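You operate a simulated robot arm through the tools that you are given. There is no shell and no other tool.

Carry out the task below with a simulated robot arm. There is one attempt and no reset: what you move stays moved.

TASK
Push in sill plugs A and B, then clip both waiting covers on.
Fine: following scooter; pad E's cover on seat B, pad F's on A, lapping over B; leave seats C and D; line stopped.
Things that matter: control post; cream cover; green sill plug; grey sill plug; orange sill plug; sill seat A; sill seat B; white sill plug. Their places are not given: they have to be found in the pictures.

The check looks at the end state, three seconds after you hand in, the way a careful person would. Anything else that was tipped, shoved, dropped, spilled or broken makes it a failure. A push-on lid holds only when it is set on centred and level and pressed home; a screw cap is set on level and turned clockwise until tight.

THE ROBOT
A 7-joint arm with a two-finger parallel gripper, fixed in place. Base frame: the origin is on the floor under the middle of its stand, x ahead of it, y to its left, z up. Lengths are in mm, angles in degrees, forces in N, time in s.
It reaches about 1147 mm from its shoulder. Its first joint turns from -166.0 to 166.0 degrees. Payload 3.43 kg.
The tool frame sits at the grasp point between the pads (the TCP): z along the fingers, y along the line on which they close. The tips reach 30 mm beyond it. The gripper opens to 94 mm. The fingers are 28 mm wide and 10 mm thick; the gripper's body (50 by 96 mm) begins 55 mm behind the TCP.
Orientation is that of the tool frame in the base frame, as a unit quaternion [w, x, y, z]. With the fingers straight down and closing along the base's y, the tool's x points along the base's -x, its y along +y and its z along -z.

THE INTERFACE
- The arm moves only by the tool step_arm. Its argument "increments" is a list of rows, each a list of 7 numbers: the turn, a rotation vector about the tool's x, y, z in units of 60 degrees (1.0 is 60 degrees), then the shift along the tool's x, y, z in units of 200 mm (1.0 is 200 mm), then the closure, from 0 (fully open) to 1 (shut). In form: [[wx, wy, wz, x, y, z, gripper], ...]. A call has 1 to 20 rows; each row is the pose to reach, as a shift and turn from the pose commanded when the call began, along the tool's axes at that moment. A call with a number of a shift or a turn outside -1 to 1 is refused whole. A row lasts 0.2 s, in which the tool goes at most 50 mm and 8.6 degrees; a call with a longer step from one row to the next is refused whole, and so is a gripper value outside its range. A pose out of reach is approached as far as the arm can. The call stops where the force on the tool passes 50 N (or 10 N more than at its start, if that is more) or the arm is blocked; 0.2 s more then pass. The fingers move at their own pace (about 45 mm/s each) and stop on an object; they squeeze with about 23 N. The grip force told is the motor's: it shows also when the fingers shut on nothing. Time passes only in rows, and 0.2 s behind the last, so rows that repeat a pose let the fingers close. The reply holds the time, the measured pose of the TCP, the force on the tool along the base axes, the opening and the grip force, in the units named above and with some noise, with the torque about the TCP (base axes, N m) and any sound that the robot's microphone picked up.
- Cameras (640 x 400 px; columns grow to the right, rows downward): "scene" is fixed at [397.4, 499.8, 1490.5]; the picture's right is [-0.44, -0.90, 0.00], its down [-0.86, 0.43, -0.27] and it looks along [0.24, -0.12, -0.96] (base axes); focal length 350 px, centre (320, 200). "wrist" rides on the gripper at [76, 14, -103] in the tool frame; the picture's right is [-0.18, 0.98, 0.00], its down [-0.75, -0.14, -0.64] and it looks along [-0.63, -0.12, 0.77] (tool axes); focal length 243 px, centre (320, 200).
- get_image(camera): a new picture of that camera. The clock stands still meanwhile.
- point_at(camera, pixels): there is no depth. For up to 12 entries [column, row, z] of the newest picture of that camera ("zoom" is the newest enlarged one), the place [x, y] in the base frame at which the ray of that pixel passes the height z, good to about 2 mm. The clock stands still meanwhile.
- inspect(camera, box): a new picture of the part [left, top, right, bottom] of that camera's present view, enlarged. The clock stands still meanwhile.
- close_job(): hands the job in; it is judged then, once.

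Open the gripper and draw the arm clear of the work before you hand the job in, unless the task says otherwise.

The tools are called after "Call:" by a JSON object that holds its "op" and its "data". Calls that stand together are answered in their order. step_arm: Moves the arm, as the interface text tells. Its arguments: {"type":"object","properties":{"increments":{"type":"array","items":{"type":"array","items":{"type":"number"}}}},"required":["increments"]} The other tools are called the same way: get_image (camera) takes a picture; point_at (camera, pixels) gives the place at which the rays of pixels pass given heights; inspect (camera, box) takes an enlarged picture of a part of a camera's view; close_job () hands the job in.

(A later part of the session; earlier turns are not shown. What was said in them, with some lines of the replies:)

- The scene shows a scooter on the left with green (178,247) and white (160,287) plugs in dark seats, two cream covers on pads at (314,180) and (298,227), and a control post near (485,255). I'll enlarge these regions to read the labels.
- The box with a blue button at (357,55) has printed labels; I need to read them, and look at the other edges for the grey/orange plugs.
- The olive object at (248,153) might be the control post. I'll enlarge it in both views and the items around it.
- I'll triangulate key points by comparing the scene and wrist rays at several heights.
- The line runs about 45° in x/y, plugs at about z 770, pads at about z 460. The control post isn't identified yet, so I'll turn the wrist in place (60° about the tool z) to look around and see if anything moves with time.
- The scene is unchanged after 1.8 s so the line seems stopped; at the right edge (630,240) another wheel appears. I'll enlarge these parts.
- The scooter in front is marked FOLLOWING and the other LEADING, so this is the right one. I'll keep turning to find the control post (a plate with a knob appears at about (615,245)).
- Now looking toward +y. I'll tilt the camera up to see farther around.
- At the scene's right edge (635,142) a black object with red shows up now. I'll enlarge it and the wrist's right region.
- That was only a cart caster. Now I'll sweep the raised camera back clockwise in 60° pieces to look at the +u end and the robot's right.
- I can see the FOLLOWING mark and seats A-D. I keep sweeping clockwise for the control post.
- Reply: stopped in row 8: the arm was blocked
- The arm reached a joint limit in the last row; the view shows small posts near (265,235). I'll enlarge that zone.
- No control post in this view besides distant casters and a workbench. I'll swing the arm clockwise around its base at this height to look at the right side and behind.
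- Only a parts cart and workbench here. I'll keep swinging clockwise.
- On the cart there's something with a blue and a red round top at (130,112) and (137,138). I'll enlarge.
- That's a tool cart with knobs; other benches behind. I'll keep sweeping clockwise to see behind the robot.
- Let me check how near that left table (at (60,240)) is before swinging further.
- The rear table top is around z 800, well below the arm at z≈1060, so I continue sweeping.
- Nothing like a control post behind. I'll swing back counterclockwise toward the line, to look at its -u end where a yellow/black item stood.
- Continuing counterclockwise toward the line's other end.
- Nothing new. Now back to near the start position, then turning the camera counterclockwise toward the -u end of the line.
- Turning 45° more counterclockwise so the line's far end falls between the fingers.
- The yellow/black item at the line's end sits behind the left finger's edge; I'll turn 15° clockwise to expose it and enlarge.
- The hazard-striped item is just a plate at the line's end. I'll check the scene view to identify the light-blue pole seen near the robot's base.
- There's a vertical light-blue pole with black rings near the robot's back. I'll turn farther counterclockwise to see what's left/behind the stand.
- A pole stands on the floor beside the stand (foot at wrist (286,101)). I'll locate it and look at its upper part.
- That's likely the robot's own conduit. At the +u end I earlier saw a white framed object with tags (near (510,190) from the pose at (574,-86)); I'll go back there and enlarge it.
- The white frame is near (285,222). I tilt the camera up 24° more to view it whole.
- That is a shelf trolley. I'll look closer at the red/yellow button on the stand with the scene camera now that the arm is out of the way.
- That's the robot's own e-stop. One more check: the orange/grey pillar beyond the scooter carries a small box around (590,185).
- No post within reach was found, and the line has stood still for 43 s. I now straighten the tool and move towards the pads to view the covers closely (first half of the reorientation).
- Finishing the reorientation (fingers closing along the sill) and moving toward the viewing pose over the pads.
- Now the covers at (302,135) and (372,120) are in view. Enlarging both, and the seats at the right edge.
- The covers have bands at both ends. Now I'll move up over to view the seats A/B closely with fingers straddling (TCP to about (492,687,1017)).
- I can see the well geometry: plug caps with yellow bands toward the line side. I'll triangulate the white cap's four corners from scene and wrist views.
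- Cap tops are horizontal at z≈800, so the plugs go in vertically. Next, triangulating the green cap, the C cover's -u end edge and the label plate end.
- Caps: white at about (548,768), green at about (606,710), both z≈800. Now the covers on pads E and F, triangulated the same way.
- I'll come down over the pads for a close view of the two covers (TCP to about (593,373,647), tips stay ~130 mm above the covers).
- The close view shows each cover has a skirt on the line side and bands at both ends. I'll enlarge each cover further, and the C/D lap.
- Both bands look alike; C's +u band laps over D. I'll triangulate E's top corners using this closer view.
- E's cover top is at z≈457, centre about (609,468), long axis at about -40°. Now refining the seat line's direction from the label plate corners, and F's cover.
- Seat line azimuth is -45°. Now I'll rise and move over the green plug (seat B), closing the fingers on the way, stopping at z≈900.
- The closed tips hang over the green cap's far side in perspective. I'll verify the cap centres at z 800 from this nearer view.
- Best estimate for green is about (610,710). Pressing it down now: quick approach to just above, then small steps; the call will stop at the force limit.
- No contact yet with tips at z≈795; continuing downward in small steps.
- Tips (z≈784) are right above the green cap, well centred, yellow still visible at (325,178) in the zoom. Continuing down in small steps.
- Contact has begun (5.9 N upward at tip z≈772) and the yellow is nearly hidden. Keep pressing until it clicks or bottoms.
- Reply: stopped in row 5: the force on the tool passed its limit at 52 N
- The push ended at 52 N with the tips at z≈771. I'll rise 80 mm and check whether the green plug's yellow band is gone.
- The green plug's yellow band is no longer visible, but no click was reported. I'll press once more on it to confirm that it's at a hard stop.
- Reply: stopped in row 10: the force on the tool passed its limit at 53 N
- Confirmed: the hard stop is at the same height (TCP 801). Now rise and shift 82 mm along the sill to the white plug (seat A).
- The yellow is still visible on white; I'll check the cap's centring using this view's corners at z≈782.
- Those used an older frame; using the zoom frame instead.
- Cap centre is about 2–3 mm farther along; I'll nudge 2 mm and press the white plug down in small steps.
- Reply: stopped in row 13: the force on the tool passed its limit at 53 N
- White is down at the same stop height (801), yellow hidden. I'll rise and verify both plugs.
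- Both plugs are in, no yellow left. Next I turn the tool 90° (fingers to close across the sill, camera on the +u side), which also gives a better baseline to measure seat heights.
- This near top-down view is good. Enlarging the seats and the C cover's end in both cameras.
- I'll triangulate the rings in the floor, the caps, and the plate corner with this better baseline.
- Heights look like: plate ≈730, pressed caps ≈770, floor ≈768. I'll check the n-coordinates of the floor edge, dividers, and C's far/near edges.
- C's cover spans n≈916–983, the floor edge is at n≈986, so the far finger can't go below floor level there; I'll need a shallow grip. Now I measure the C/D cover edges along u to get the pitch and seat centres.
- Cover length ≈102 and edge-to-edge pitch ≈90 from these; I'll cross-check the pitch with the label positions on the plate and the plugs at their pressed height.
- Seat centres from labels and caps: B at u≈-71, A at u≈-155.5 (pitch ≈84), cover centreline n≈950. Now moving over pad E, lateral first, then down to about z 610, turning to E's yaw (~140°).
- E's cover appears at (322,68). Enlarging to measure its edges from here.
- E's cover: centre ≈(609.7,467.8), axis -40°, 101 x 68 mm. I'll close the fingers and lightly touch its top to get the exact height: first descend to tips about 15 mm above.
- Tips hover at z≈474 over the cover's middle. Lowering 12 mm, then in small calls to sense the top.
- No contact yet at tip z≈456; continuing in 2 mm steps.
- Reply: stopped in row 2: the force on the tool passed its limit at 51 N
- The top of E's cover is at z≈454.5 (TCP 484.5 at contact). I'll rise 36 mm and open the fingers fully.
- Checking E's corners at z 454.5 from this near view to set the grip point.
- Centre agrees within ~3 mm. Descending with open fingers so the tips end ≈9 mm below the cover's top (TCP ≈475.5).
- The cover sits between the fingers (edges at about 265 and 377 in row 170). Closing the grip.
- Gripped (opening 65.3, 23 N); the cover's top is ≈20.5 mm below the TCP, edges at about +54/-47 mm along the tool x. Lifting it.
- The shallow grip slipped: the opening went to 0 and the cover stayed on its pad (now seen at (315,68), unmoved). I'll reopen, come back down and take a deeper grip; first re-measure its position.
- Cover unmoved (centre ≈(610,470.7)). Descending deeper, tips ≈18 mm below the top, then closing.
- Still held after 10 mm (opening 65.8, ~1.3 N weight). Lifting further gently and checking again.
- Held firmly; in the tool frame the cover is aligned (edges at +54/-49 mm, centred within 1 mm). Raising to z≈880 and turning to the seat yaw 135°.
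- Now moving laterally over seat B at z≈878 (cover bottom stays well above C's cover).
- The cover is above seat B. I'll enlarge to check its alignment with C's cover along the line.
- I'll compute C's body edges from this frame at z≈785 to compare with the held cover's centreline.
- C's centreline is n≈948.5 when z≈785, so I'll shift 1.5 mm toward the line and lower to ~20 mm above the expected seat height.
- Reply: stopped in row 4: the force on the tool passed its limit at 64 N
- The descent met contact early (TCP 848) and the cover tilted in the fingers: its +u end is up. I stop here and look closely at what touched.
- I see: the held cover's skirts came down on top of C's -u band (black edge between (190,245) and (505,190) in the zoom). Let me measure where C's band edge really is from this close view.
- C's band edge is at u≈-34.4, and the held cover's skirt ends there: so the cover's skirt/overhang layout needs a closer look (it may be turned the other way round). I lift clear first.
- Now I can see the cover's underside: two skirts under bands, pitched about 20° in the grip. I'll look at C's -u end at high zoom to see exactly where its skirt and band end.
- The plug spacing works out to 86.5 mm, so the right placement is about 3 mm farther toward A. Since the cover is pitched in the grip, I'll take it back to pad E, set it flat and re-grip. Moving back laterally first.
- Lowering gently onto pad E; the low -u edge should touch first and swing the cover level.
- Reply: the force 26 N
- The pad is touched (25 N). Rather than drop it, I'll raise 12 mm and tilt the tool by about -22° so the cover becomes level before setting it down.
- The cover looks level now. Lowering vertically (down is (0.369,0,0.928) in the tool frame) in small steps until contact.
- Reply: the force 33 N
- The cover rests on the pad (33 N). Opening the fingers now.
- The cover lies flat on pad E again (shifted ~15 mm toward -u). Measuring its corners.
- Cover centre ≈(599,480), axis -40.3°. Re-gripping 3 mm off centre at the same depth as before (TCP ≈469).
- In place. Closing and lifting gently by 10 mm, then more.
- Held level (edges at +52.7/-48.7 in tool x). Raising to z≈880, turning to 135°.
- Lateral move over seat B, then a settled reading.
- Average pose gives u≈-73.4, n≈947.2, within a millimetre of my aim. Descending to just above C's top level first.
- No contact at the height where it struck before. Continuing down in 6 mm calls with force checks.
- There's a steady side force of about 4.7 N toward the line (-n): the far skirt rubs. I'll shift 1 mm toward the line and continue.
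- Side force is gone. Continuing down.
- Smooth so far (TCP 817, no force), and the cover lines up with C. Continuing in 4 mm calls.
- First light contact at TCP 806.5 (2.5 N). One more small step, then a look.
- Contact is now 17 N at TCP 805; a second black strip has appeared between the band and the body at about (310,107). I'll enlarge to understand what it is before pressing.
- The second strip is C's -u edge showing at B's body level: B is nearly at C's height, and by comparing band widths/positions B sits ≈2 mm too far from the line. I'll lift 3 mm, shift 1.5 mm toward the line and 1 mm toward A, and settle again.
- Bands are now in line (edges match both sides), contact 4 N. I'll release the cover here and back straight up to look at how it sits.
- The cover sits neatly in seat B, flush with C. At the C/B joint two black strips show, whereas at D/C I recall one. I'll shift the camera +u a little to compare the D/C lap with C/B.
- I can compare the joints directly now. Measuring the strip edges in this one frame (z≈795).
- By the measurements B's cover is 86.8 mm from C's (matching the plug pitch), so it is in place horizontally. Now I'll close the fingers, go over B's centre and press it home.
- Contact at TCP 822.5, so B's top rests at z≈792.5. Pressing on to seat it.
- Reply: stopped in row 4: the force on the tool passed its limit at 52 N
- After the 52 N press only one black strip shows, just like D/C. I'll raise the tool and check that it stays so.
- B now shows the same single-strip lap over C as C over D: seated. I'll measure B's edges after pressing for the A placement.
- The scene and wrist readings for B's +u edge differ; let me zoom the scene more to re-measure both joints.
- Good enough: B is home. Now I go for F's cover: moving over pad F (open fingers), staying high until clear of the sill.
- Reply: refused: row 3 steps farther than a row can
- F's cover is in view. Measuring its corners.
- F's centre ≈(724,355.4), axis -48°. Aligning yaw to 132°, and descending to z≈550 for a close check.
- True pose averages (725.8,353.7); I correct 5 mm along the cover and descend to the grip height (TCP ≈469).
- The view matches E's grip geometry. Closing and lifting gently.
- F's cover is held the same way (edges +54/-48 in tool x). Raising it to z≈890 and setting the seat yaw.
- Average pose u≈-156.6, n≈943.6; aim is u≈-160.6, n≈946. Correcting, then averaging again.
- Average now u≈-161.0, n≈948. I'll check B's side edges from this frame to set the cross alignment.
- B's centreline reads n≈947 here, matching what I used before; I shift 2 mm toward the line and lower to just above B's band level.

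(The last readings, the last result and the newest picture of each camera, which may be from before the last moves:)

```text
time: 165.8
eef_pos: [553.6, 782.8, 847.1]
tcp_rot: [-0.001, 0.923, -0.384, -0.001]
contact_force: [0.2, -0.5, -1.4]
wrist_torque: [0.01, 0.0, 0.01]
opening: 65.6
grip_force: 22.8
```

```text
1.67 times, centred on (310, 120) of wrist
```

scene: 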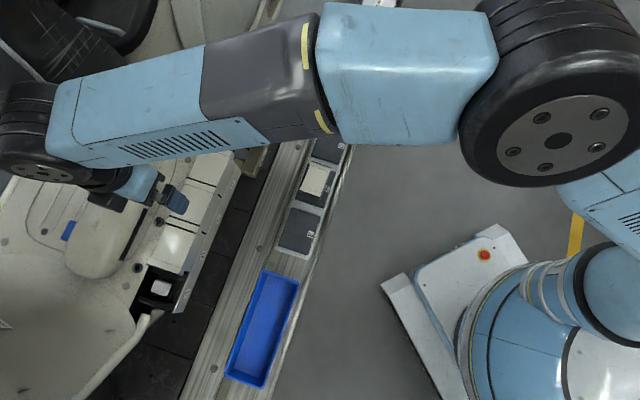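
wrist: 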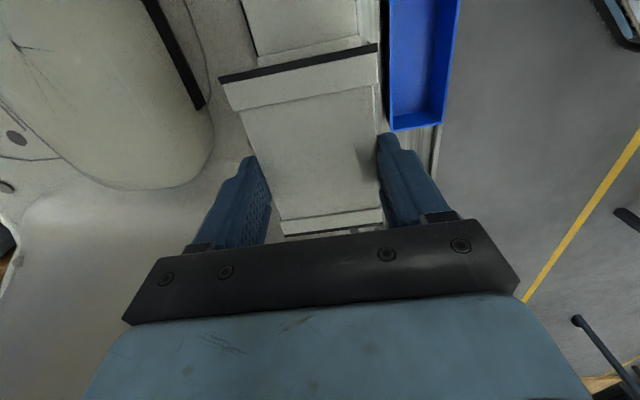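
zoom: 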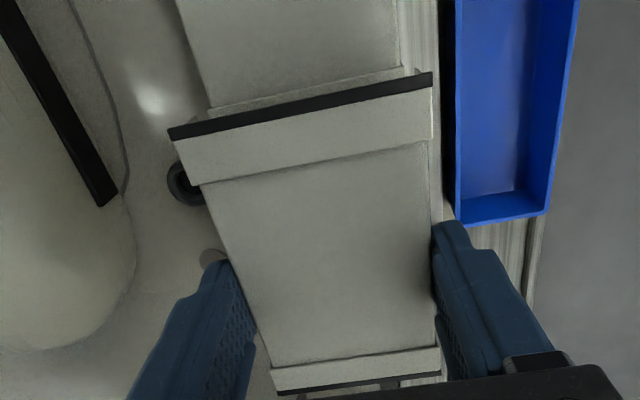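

Passing B's band level without contact. Tiny correction (+1 mm u, +0.8 mm n), then continuing down with force checks.

Call:
{"op": "step_arm", "data": {"increments": [[0, 0, 0, 0.005, -0.004, 0.01, 1], [0, 0, 0, 0.005, -0.004, 0.02, 1], [0, 0, 0, 0.005, -0.004, 0.03, 1]]}}

Call:
{"op": "step_arm", "data": {"increments": [[0, 0, 0, 0, 0, 0.01, 1], [0, 0, 0, 0, 0, 0.02, 1], [0, 0, 0, 0, 0, 0.03, 1]]}}

Call:
{"op": "step_arm", "data": {"increments": [[0, 0, 0, 0, 0, 0.01, 1], [0, 0, 0, 0, 0, 0.02, 1], [0, 0, 0, 0, 0, 0.03, 1]]}}

Call:
{"op": "inspect", "data": {"camera": "wrist", "box": [200, 0, 420, 240]}}

```text
time: 166.6
eef_pos: [555.6, 781.0, 842.4]
tcp_rot: [-0.001, 0.924, -0.383, 0.0]
contact_force: [0.2, 0.1, -0.8]
wrist_torque: [0.03, -0.03, -0.02]
opening: 65.6
grip_force: 23.3
```

```text
time: 167.4
eef_pos: [554.3, 780.8, 834.7]
tcp_rot: [-0.001, 0.924, -0.383, 0.001]
contact_force: [-0.2, 0.6, -0.4]
wrist_torque: [0.05, 0.01, -0.03]
opening: 65.7
grip_force: 23.2
```

```text
time: 168.2
eef_pos: [554.9, 781.9, 829.9]
tcp_rot: [-0.001, 0.924, -0.383, 0.001]
contact_force: [-0.4, 0.0, -0.6]
wrist_torque: [-0.01, -0.03, 0.0]
opening: 65.6
grip_force: 23.1
```

```text
1.67 times, centred on (310, 120) of wrist
```

zoom: 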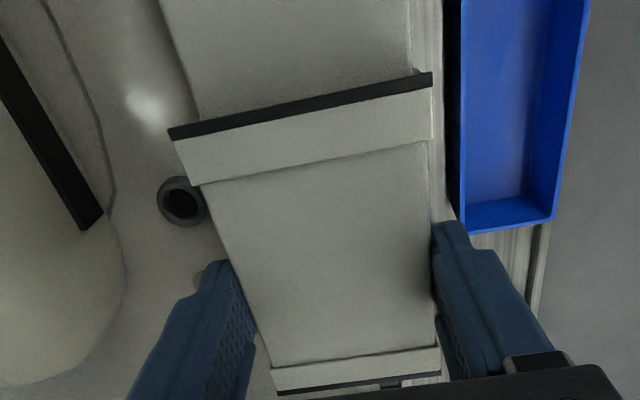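

Free of contact at TCP 830. Continuing to about 812.

Call:
{"op": "step_arm", "data": {"increments": [[0, 0, 0, 0, 0, 0.01, 1], [0, 0, 0, 0, 0, 0.02, 1], [0, 0, 0, 0, 0, 0.03, 1]]}}

Call:
{"op": "step_arm", "data": {"increments": [[0, 0, 0, 0, 0, 0.01, 1], [0, 0, 0, 0, 0, 0.02, 1], [0, 0, 0, 0, 0, 0.03, 1]]}}

Call:
{"op": "step_arm", "data": {"increments": [[0, 0, 0, 0, 0, 0.01, 1], [0, 0, 0, 0, 0, 0.02, 1], [0, 0, 0, 0, 0, 0.025, 1]]}}

Call:
{"op": "inspect", "data": {"camera": "wrist", "box": [200, 0, 420, 240]}}

```text
time: 169.0
eef_pos: [555.1, 780.8, 822.6]
tcp_rot: [-0.001, 0.923, -0.384, -0.001]
contact_force: [0.3, -0.2, -1.3]
wrist_torque: [-0.01, 0.02, 0.0]
opening: 65.2
grip_force: 22.9
```

```text
time: 169.8
eef_pos: [555.2, 781.0, 816.1]
tcp_rot: [-0.001, 0.923, -0.384, 0.0]
contact_force: [-0.2, -0.5, -0.8]
wrist_torque: [-0.02, -0.01, 0.0]
opening: 65.6
grip_force: 23.0
```

```text
time: 170.6
eef_pos: [554.7, 782.2, 811.5]
tcp_rot: [-0.001, 0.923, -0.384, 0.0]
contact_force: [-0.4, 1.0, -1.1]
wrist_torque: [0.0, -0.01, -0.02]
opening: 65.5
grip_force: 23.2
```

```text
1.67 times, centred on (310, 120) of wrist
```

zoom: 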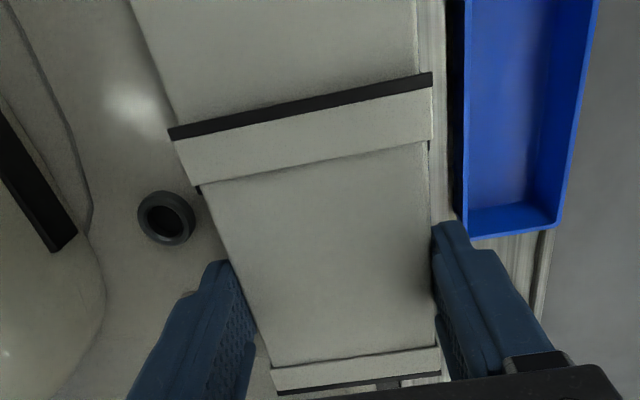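

Going the last millimetres in small steps until the first contact.

Call:
{"op": "step_arm", "data": {"increments": [[0, 0, 0, 0, 0, 0.0075, 1], [0, 0, 0, 0, 0, 0.015, 1]]}}

Call:
{"op": "step_arm", "data": {"increments": [[0, 0, 0, 0, 0, 0.0075, 1], [0, 0, 0, 0, 0, 0.0125, 1]]}}

Call:
{"op": "inspect", "data": {"camera": "wrist", "box": [210, 30, 400, 150]}}

```text
time: 171.2
eef_pos: [554.5, 782.9, 808.2]
tcp_rot: [-0.001, 0.924, -0.384, 0.0]
contact_force: [-0.6, -0.1, -0.6]
wrist_torque: [0.01, -0.02, 0.0]
opening: 65.7
grip_force: 22.7
```

```text
time: 171.8
eef_pos: [555.3, 781.6, 806.0]
tcp_rot: [-0.002, 0.924, -0.383, 0.0]
contact_force: [-1.5, -0.3, 4.5]
wrist_torque: [-0.21, -0.06, -0.04]
opening: 65.6
grip_force: 23.1
```

```text
3.33 times, centred on (305, 90) of wrist
```

zoom: 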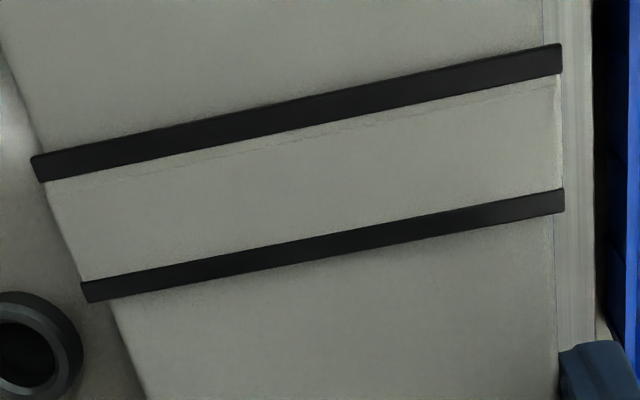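

Same picture as B before pressing: edges in line, overlap ≈12 mm. Releasing, rising, and looking.

Call:
{"op": "step_arm", "data": {"increments": [[0, 0, 0, 0, 0, 0, 0.6], [0, 0, 0, 0, 0, 0, 0.2], [0, 0, 0, 0, 0, 0, 0], [0, 0, 0, 0, 0, 0, 0], [0, 0, 0, 0, 0, 0, 0]]}}

Call:
{"op": "step_arm", "data": {"increments": [[0, 0, 0, 0, 0, -0.05, 0], [0, 0, 0, 0, 0, -0.15, 0], [0, 0, 0, 0, 0, -0.3, 0], [0, 0, 0, 0, 0, -0.4, 1], [0, 0, 0, 0, 0, -0.4, 1], [0, 0, 0, 0, 0, -0.4, 1], [0, 0, 0, 0, 0, -0.4, 1], [0, 0, 0, 0, 0, -0.4, 1]]}}

Call:
{"op": "get_image", "data": {"camera": "wrist"}}

Call:
{"op": "inspect", "data": {"camera": "wrist", "box": [220, 0, 420, 240]}}

```text
time: 173.0
eef_pos: [556.1, 782.8, 805.6]
tcp_rot: [-0.001, 0.924, -0.383, 0.001]
contact_force: [1.2, -0.1, 0.2]
wrist_torque: [0.01, 0.02, 0.0]
opening: 94.1
grip_force: 0.0
```

```text
time: 174.8
eef_pos: [554.2, 781.0, 887.1]
tcp_rot: [-0.001, 0.924, -0.383, 0.0]
contact_force: [-0.2, -0.4, 0.1]
wrist_torque: [-0.02, 0.0, 0.0]
opening: 0.0
grip_force: 10.7
```

```text
taken
```

wrist: 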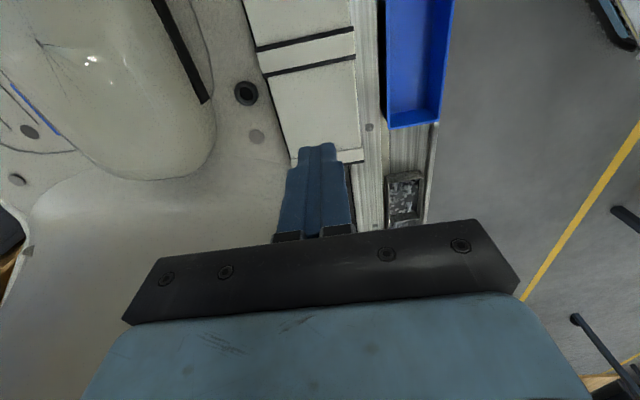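

```text
1.67 times, centred on (320, 120) of wrist
```

zoom: 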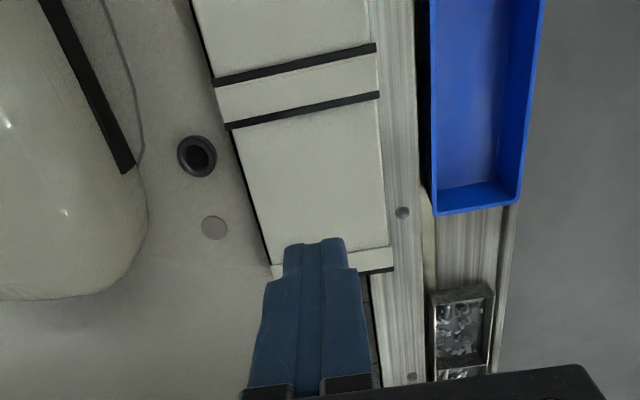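

A's cover sits in place. Pressing it at the same relative spot I used for B (about 6 mm toward +u from here).

Call:
{"op": "step_arm", "data": {"increments": [[0, 0, 0, 0.015, -0.009, 0.05, 1], [0, 0, 0, 0.029, -0.0175, 0.15, 1], [0, 0, 0, 0.029, -0.0175, 0.25, 1], [0, 0, 0, 0.029, -0.0175, 0.295, 1]]}}

Call:
{"op": "step_arm", "data": {"increments": [[0, 0, 0, 0, 0, 0.0075, 1], [0, 0, 0, 0, 0, 0.015, 1], [0, 0, 0, 0, 0, 0.02, 1], [0, 0, 0, 0, 0, 0.025, 1], [0, 0, 0, 0, 0, 0.03, 1], [0, 0, 0, 0, 0, 0.035, 1], [0, 0, 0, 0, 0, 0.04, 1], [0, 0, 0, 0, 0, 0.045, 1], [0, 0, 0, 0, 0, 0.05, 1], [0, 0, 0, 0, 0, 0.055, 1]]}}

Call:
{"op": "inspect", "data": {"camera": "wrist", "box": [220, 0, 420, 240]}}

```text
time: 175.8
eef_pos: [560.7, 781.2, 826.6]
tcp_rot: [-0.001, 0.924, -0.383, 0.001]
contact_force: [0.0, -0.2, 0.4]
wrist_torque: [0.0, 0.01, -0.02]
opening: 0.0
grip_force: 23.3
```

```text
time: 177.8
eef_pos: [562.5, 782.2, 823.2]
tcp_rot: [-0.004, 0.923, -0.384, 0.0]
contact_force: [-2.7, -2.4, 12.4]
wrist_torque: [-0.14, 0.01, -0.08]
opening: 0.1
grip_force: 23.4
stopped in row 9: the force on the tool passed its limit at 52 N (the readings are from after the stop); the commanded pose is now the measured one
```

```text
1.67 times, centred on (320, 120) of wrist
```

zoom: 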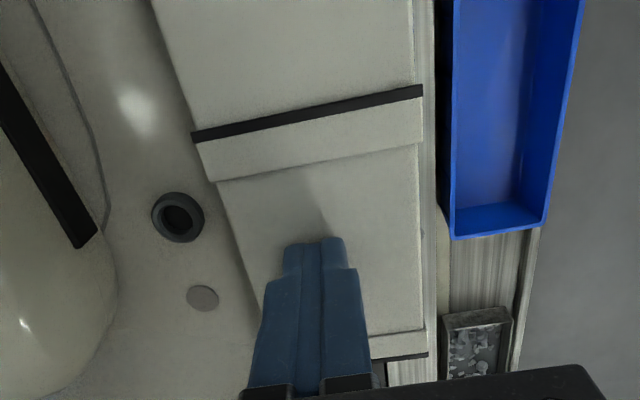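

A's cover now laps over B's with the single strip, like the others. I'll rise and swing the arm off to the side for a clear check.

Call:
{"op": "step_arm", "data": {"increments": [[0, 0, 0, 0, 0, -0.05, 1], [0, 0, 0, 0, 0, -0.2, 1], [0, 0, 0, 0, 0, -0.4, 1], [0, 0, 0, 0, 0, -0.6, 0.5], [0, 0, 0, 0, 0, -0.8, 0]]}}

Call:
{"op": "get_image", "data": {"camera": "wrist"}}

Call:
{"op": "inspect", "data": {"camera": "wrist", "box": [230, 0, 400, 180]}}

Call:
{"op": "step_arm", "data": {"increments": [[0, 0, 0, 0.1, 0.1, 0, 0], [0, 0, 0, 0.25, 0.27, 0, 0], [0, 0, 0, 0.4, 0.44, 0, 0], [0, 0, 0, 0.55, 0.6, 0, 0], [0, 0, 0, 0.7, 0.77, 0, 0], [0, 0, 0, 0.85, 0.94, 0, 0]]}}

```text
time: 179.0
eef_pos: [561.1, 780.8, 979.7]
tcp_rot: [-0.003, 0.924, -0.383, 0.0]
contact_force: [-0.3, 0.6, -0.6]
wrist_torque: [-0.02, 0.04, 0.0]
opening: 49.0
grip_force: 0.2
```

```text
taken
```

wrist: 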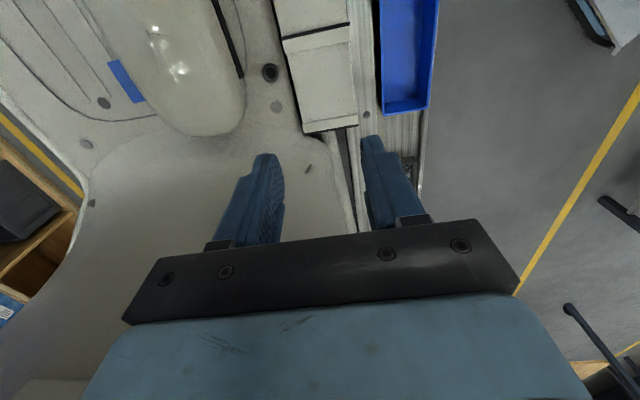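

```text
2.22 times, centred on (315, 90) of wrist
```

zoom: 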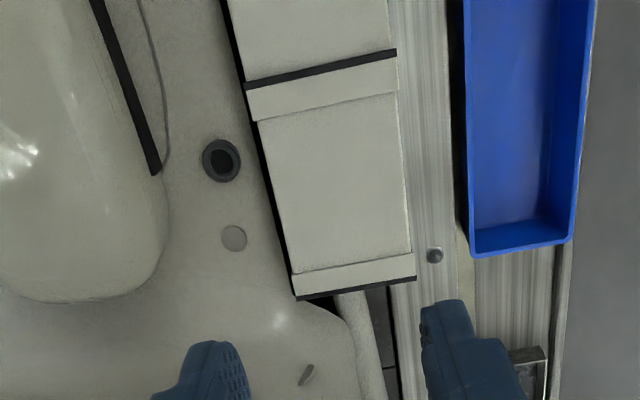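

```text
time: 180.4
eef_pos: [548.7, 527.0, 978.3]
tcp_rot: [-0.003, 0.923, -0.384, 0.0]
contact_force: [0.5, 0.2, -0.9]
wrist_torque: [-0.05, 0.01, 0.03]
opening: 93.9
grip_force: 0.0
```

Call:
{"op": "step_arm", "data": {"increments": [[0, 0, 0, 0.1, 0.15, -0.05, 0], [0, 0, 0, 0.2, 0.3, -0.1, 0], [0, 0, 0, 0.3, 0.45, -0.15, 0], [0, 0, 0, 0.4, 0.58, -0.18, 0]]}}

Call:
{"op": "step_arm", "data": {"increments": [[0, 0, 0, 0.1, 0.15, -0.05, 0], [0, 0, 0, 0.2, 0.3, -0.1, 0], [0, 0, 0, 0.3, 0.45, -0.15, 0], [0, 0, 0, 0.4, 0.58, -0.18, 0]]}}

Call:
{"op": "get_image", "data": {"camera": "scene"}}

Call:
{"op": "inspect", "data": {"camera": "scene", "box": [130, 130, 260, 320]}}

Call:
{"op": "inspect", "data": {"camera": "scene", "box": [140, 210, 220, 310]}}

Call:
{"op": "inspect", "data": {"camera": "scene", "box": [260, 100, 370, 270]}}

```text
time: 181.4
eef_pos: [522.1, 389.6, 1015.8]
tcp_rot: [-0.003, 0.924, -0.384, 0.001]
contact_force: [-0.1, 0.7, 0.2]
wrist_torque: [0.0, 0.01, 0.01]
opening: 93.7
grip_force: 0.0
```

```text
time: 182.4
eef_pos: [496.2, 250.1, 1049.1]
tcp_rot: [-0.003, 0.924, -0.383, 0.001]
contact_force: [-0.2, 0.2, 1.1]
wrist_torque: [-0.05, 0.01, 0.0]
opening: 94.1
grip_force: 0.1
```

```text
taken
```

scene: 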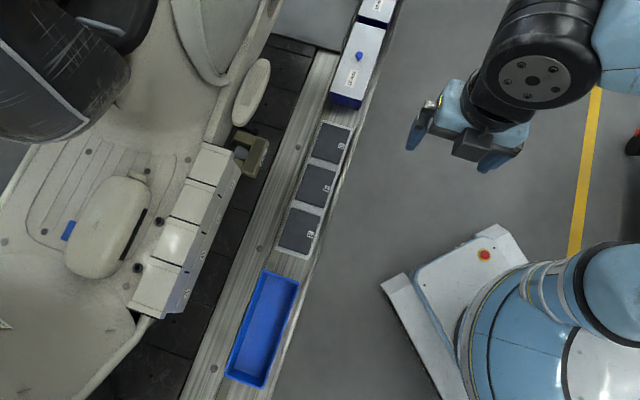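

```text
2.11 times, centred on (195, 225) of scene
```

zoom: 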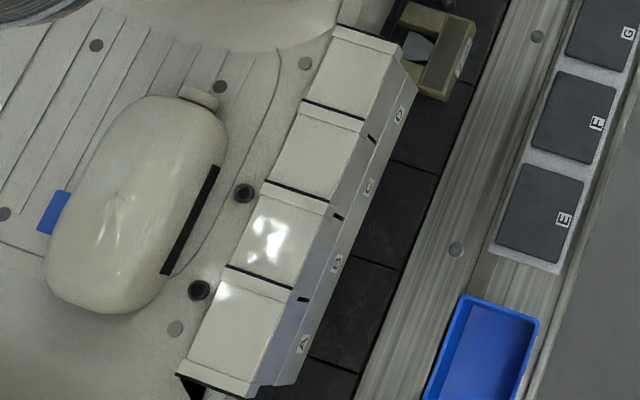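

```text
4.00 times, centred on (180, 260) of scene
```

zoom: 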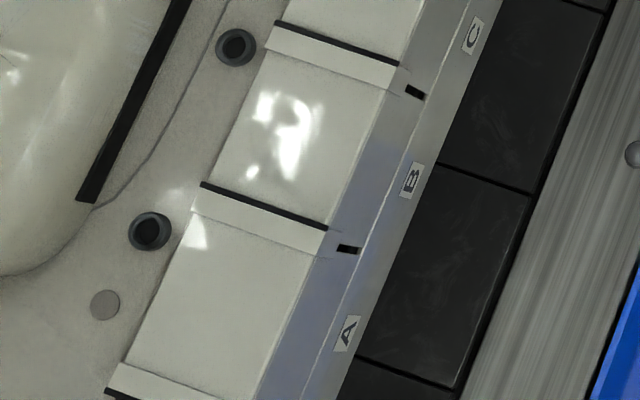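

```text
2.35 times, centred on (315, 185) of scene
```

zoom: 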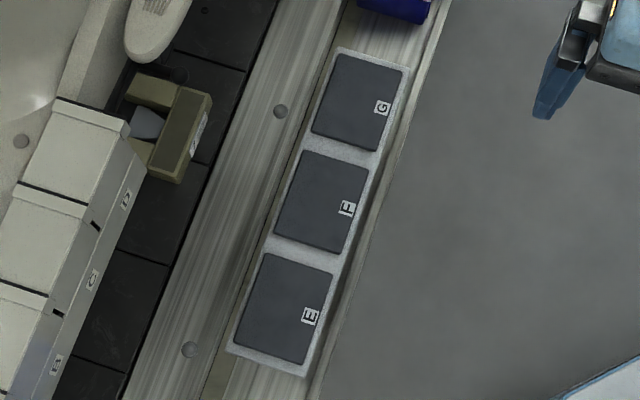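

All four covers look alike and in line; pads E and F are empty and nothing else has moved. For a careful check of seating height I'll view the line-side faces with the wrist camera (turning back to yaw 45°).

Call:
{"op": "step_arm", "data": {"increments": [[0, 0, 0.125, -0.097, -0.115, 0.033, 0], [0, 0, 0.25, -0.194, -0.23, 0.067, 0], [0, 0, 0.375, -0.291, -0.345, 0.1, 0], [0, 0, 0.5, -0.389, -0.46, 0.133, 0], [0, 0, 0.625, -0.486, -0.575, 0.167, 0], [0, 0, 0.75, -0.583, -0.69, 0.2, 0]]}}

Call:
{"op": "step_arm", "data": {"increments": [[0, 0, 0.125, -0.158, -0.013, 0.04, 0], [0, 0, 0.25, -0.317, -0.027, 0.08, 0], [0, 0, 0.375, -0.475, -0.04, 0.12, 0], [0, 0, 0.5, -0.633, -0.053, 0.16, 0], [0, 0, 0.625, -0.79, -0.067, 0.2, 0], [0, 0, 0.75, -0.95, -0.08, 0.245, 0]]}}

Call:
{"op": "get_image", "data": {"camera": "wrist"}}

Call:
{"op": "inspect", "data": {"camera": "wrist", "box": [200, 80, 440, 240]}}

```text
time: 183.8
eef_pos: [512.4, 429.4, 1010.8]
tcp_rot: [0.002, -0.705, 0.709, 0.0]
contact_force: [-0.9, -1.1, 0.3]
wrist_torque: [0.0, -0.01, 0.0]
opening: 94.0
grip_force: 0.0
```

```text
time: 185.2
eef_pos: [529.0, 619.6, 963.0]
tcp_rot: [0.003, -0.38, 0.925, 0.002]
contact_force: [0.1, -0.6, 1.2]
wrist_torque: [0.03, 0.02, 0.01]
opening: 94.3
grip_force: 0.1
```

```text
taken
```

wrist: 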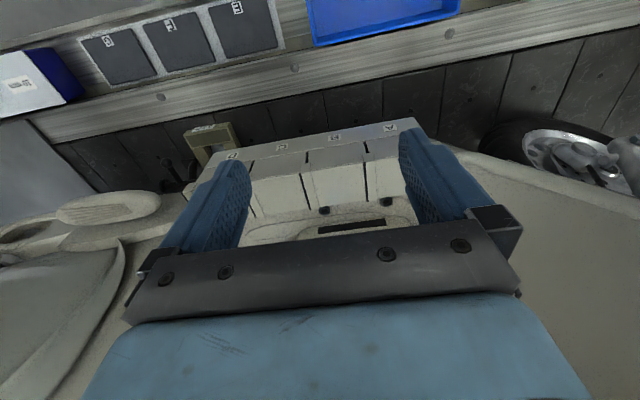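

```text
2.50 times, centred on (320, 160) of wrist
```

zoom: 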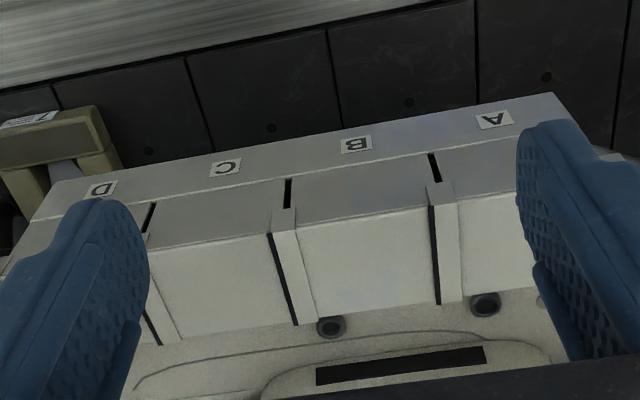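

The line-side faces and top edges of all four covers line up. To be sure both clips are fully home I'll press A and B once more, slightly toward their -u ends.

Call:
{"op": "step_arm", "data": {"increments": [[0, 0, 0, -0.12, 0.085, 0, 1], [0, 0, 0, -0.29, 0.205, 0, 1], [0, 0, 0, -0.46, 0.325, 0, 1], [0, 0, 0, -0.6, 0.425, 0, 1], [0, 0, 0, -0.679, 0.48, 0.1, 1], [0, 0, 0, -0.679, 0.48, 0.3, 1], [0, 0, 0, -0.679, 0.48, 0.48, 1], [0, 0, 0, -0.679, 0.48, 0.61, 1]]}}

Call:
{"op": "step_arm", "data": {"increments": [[0, 0, 0, 0, 0, 0.03, 1], [0, 0, 0, 0, 0, 0.06, 1], [0, 0, 0, 0, 0, 0.0675, 1], [0, 0, 0, 0, 0, 0.075, 1], [0, 0, 0, 0, 0, 0.0825, 1], [0, 0, 0, 0, 0, 0.09, 1], [0, 0, 0, 0, 0, 0.0975, 1], [0, 0, 0, 0, 0, 0.105, 1], [0, 0, 0, 0, 0, 0.1125, 1], [0, 0, 0, 0, 0, 0.12, 1], [0, 0, 0, 0, 0, 0.1275, 1], [0, 0, 0, 0, 0, 0.135, 1]]}}

Call:
{"op": "inspect", "data": {"camera": "wrist", "box": [200, 40, 440, 240]}}

```text
time: 187.0
eef_pos: [556.4, 784.0, 842.3]
tcp_rot: [0.003, -0.381, 0.925, 0.002]
contact_force: [-0.1, -0.1, -0.5]
wrist_torque: [0.01, 0.03, 0.04]
opening: 0.0
grip_force: 22.6
```

```text
time: 189.5
eef_pos: [557.7, 785.5, 822.8]
tcp_rot: [0.005, -0.382, 0.924, 0.005]
contact_force: [-1.8, -4.8, 11.9]
wrist_torque: [-0.26, 0.17, 0.02]
opening: 0.3
grip_force: 23.2
stopped in row 12: the force on the tool passed its limit at 53 N (the readings are from after the stop); the commanded pose is now the measured one
```

```text
2.00 times, centred on (320, 140) of wrist
```

zoom: 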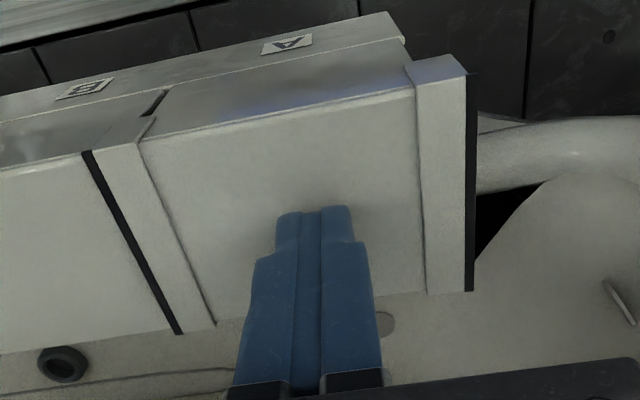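

A is solid at the same height (822.8). Now the same on B.

Call:
{"op": "step_arm", "data": {"increments": [[0, 0, 0, 0, 0, -0.1, 1], [0, 0, 0, 0, -0.1, -0.15, 1], [0, 0, 0, 0, -0.3, -0.15, 1], [0, 0, 0, 0, -0.43, -0.15, 1], [0, 0, 0, 0, -0.43, -0.05, 1], [0, 0, 0, 0, -0.43, -0.02, 1]]}}

Call:
{"op": "step_arm", "data": {"increments": [[0, 0, 0, 0, 0, 0.01, 1], [0, 0, 0, 0, 0, 0.02, 1], [0, 0, 0, 0, 0, 0.0275, 1], [0, 0, 0, 0, 0, 0.035, 1], [0, 0, 0, 0, 0, 0.0425, 1], [0, 0, 0, 0, 0, 0.05, 1], [0, 0, 0, 0, 0, 0.0575, 1], [0, 0, 0, 0, 0, 0.065, 1]]}}

Call:
{"op": "inspect", "data": {"camera": "wrist", "box": [200, 40, 440, 240]}}

```text
time: 190.9
eef_pos: [620.0, 725.4, 824.0]
tcp_rot: [0.005, -0.381, 0.924, 0.004]
contact_force: [-0.1, 0.9, -0.2]
wrist_torque: [0.0, -0.03, -0.01]
opening: 0.2
grip_force: 22.8
```

```text
time: 192.2
eef_pos: [619.6, 727.2, 823.0]
tcp_rot: [0.009, -0.381, 0.925, 0.006]
contact_force: [-2.4, -2.3, 11.0]
wrist_torque: [-0.19, 0.18, 0.01]
opening: 0.0
grip_force: 22.6
stopped in row 6: the force on the tool passed its limit at 53 N (the readings are from after the stop); the commanded pose is now the measured one
```

```text
2.00 times, centred on (320, 140) of wrist
```

zoom: 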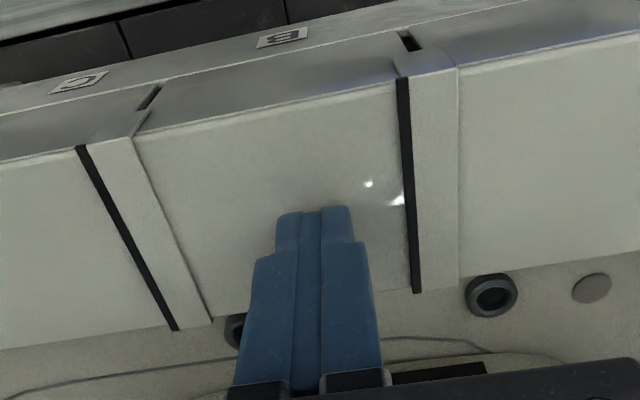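

Both covers are solid at the same height (≈823). Now I raise the tool, open the gripper and draw the arm well clear of the work.

Call:
{"op": "step_arm", "data": {"increments": [[0, 0, 0, 0, 0, -0.1, 1], [0, 0, 0, 0, 0, -0.3, 1], [0, 0, 0, 0, 0, -0.5, 0.5], [0, 0, 0, 0, 0, -0.7, 0], [0, 0, 0, 0, 0, -0.9, 0]]}}

Call:
{"op": "step_arm", "data": {"increments": [[0, 0, 0, 0.15, 0, 0, 0], [0, 0, 0, 0.35, 0, -0.05, 0], [0, 0, 0, 0.55, 0, -0.1, 0], [0, 0, 0, 0.75, 0, -0.15, 0], [0, 0, 0, 0.95, 0, -0.2, 0]]}}

Call:
{"op": "step_arm", "data": {"increments": [[0, 0, 0, 0.15, 0, 0, 0], [0, 0, 0, 0.35, 0, -0.05, 0], [0, 0, 0, 0.55, 0, -0.1, 0], [0, 0, 0, 0.75, 0, -0.15, 0], [0, 0, 0, 0.95, 0, -0.2, 0]]}}

Call:
{"op": "get_image", "data": {"camera": "scene"}}

Call:
{"op": "get_image", "data": {"camera": "wrist"}}

Call:
{"op": "inspect", "data": {"camera": "scene", "box": [130, 130, 260, 320]}}

```text
time: 193.4
eef_pos: [617.0, 723.7, 1001.1]
tcp_rot: [0.007, -0.381, 0.924, 0.006]
contact_force: [0.3, 1.0, -1.5]
wrist_torque: [0.0, 0.01, 0.0]
opening: 67.3
grip_force: 0.0
```

```text
time: 194.6
eef_pos: [482.6, 590.0, 1035.2]
tcp_rot: [0.007, -0.382, 0.924, 0.006]
contact_force: [0.1, -0.2, -0.8]
wrist_torque: [-0.03, 0.04, -0.02]
opening: 94.0
grip_force: 0.1
```

```text
time: 195.8
eef_pos: [347.7, 454.7, 1072.3]
tcp_rot: [0.008, -0.382, 0.924, 0.006]
contact_force: [-0.2, 0.2, 0.3]
wrist_torque: [0.02, 0.03, -0.03]
opening: 93.9
grip_force: 0.0
```

```text
taken
```

scene: 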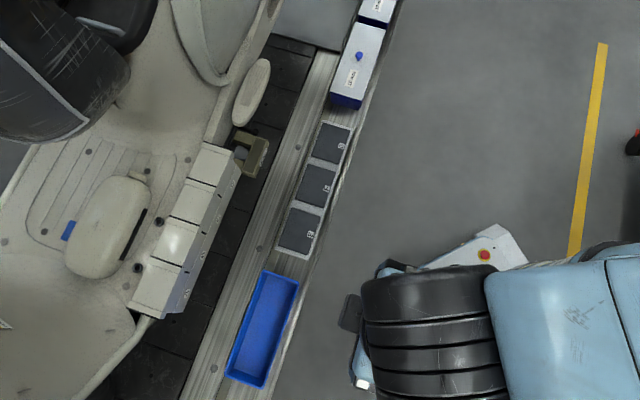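

```text
taken
```

wrist: 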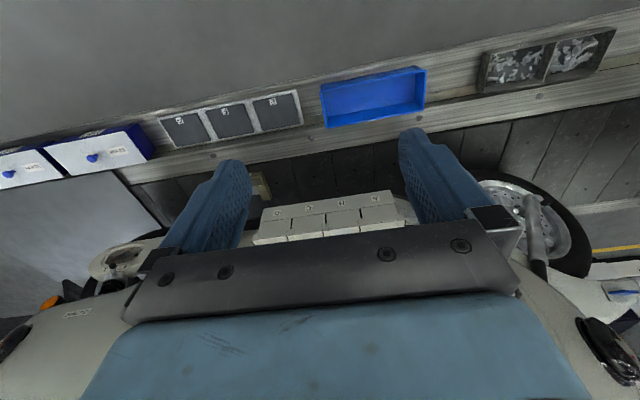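

```text
2.11 times, centred on (195, 225) of scene
```

zoom: 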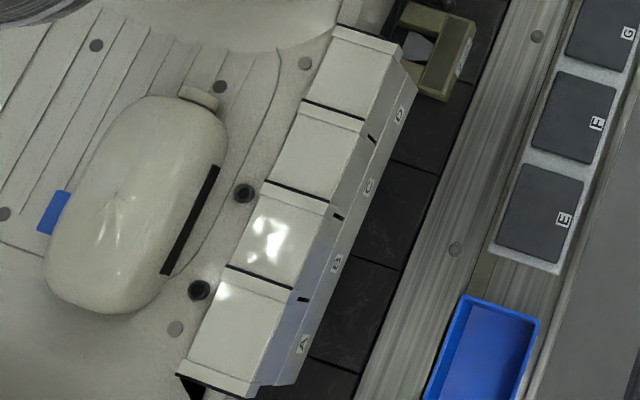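

Everything checks out in the pictures: all four covers are in line, A laps over B, pads E and F are empty, and the scooter and everything around it stand where they were at the start. The gripper is open and clear, so I hand the job in.

Call:
{"op": "close_job", "data": {}}

```text
The job is handed in.
```

I pushed in plugs A and B, clipped both covers on, and handed the job in. I never found the control post, so "line stopped" rests only on the scooter not having moved.

- **Plugs:** green in seat B and white in seat A both went down to a hard stop at about 52 N, with no yellow left showing. The microphone reported no click for any of the presses.
- **Cover from pad E on seat B:** it took three tries. The first grip slipped. On the second try the cover came down on C's cover with about 64 N. I set it back on its pad, gripped it again and placed it about 3 mm further toward A. C's cover looked unmoved afterward.
- **Cover from pad F on seat A:** it went on first time and laps over B, looking the same as C over D.
- **Seating:** I pressed each cover a second time. Both stopped at the same height, and their line-side faces line up with C and D.
- **Line and surroundings:** this scooter is the one marked FOLLOWING, and it did not move in about 195 s. I looked all around the robot with the wrist camera and found no control post, so I pressed nothing. Seats C and D keep their covers, and I saw nothing else shifted.

The gripper is open and the arm is clear of the work.
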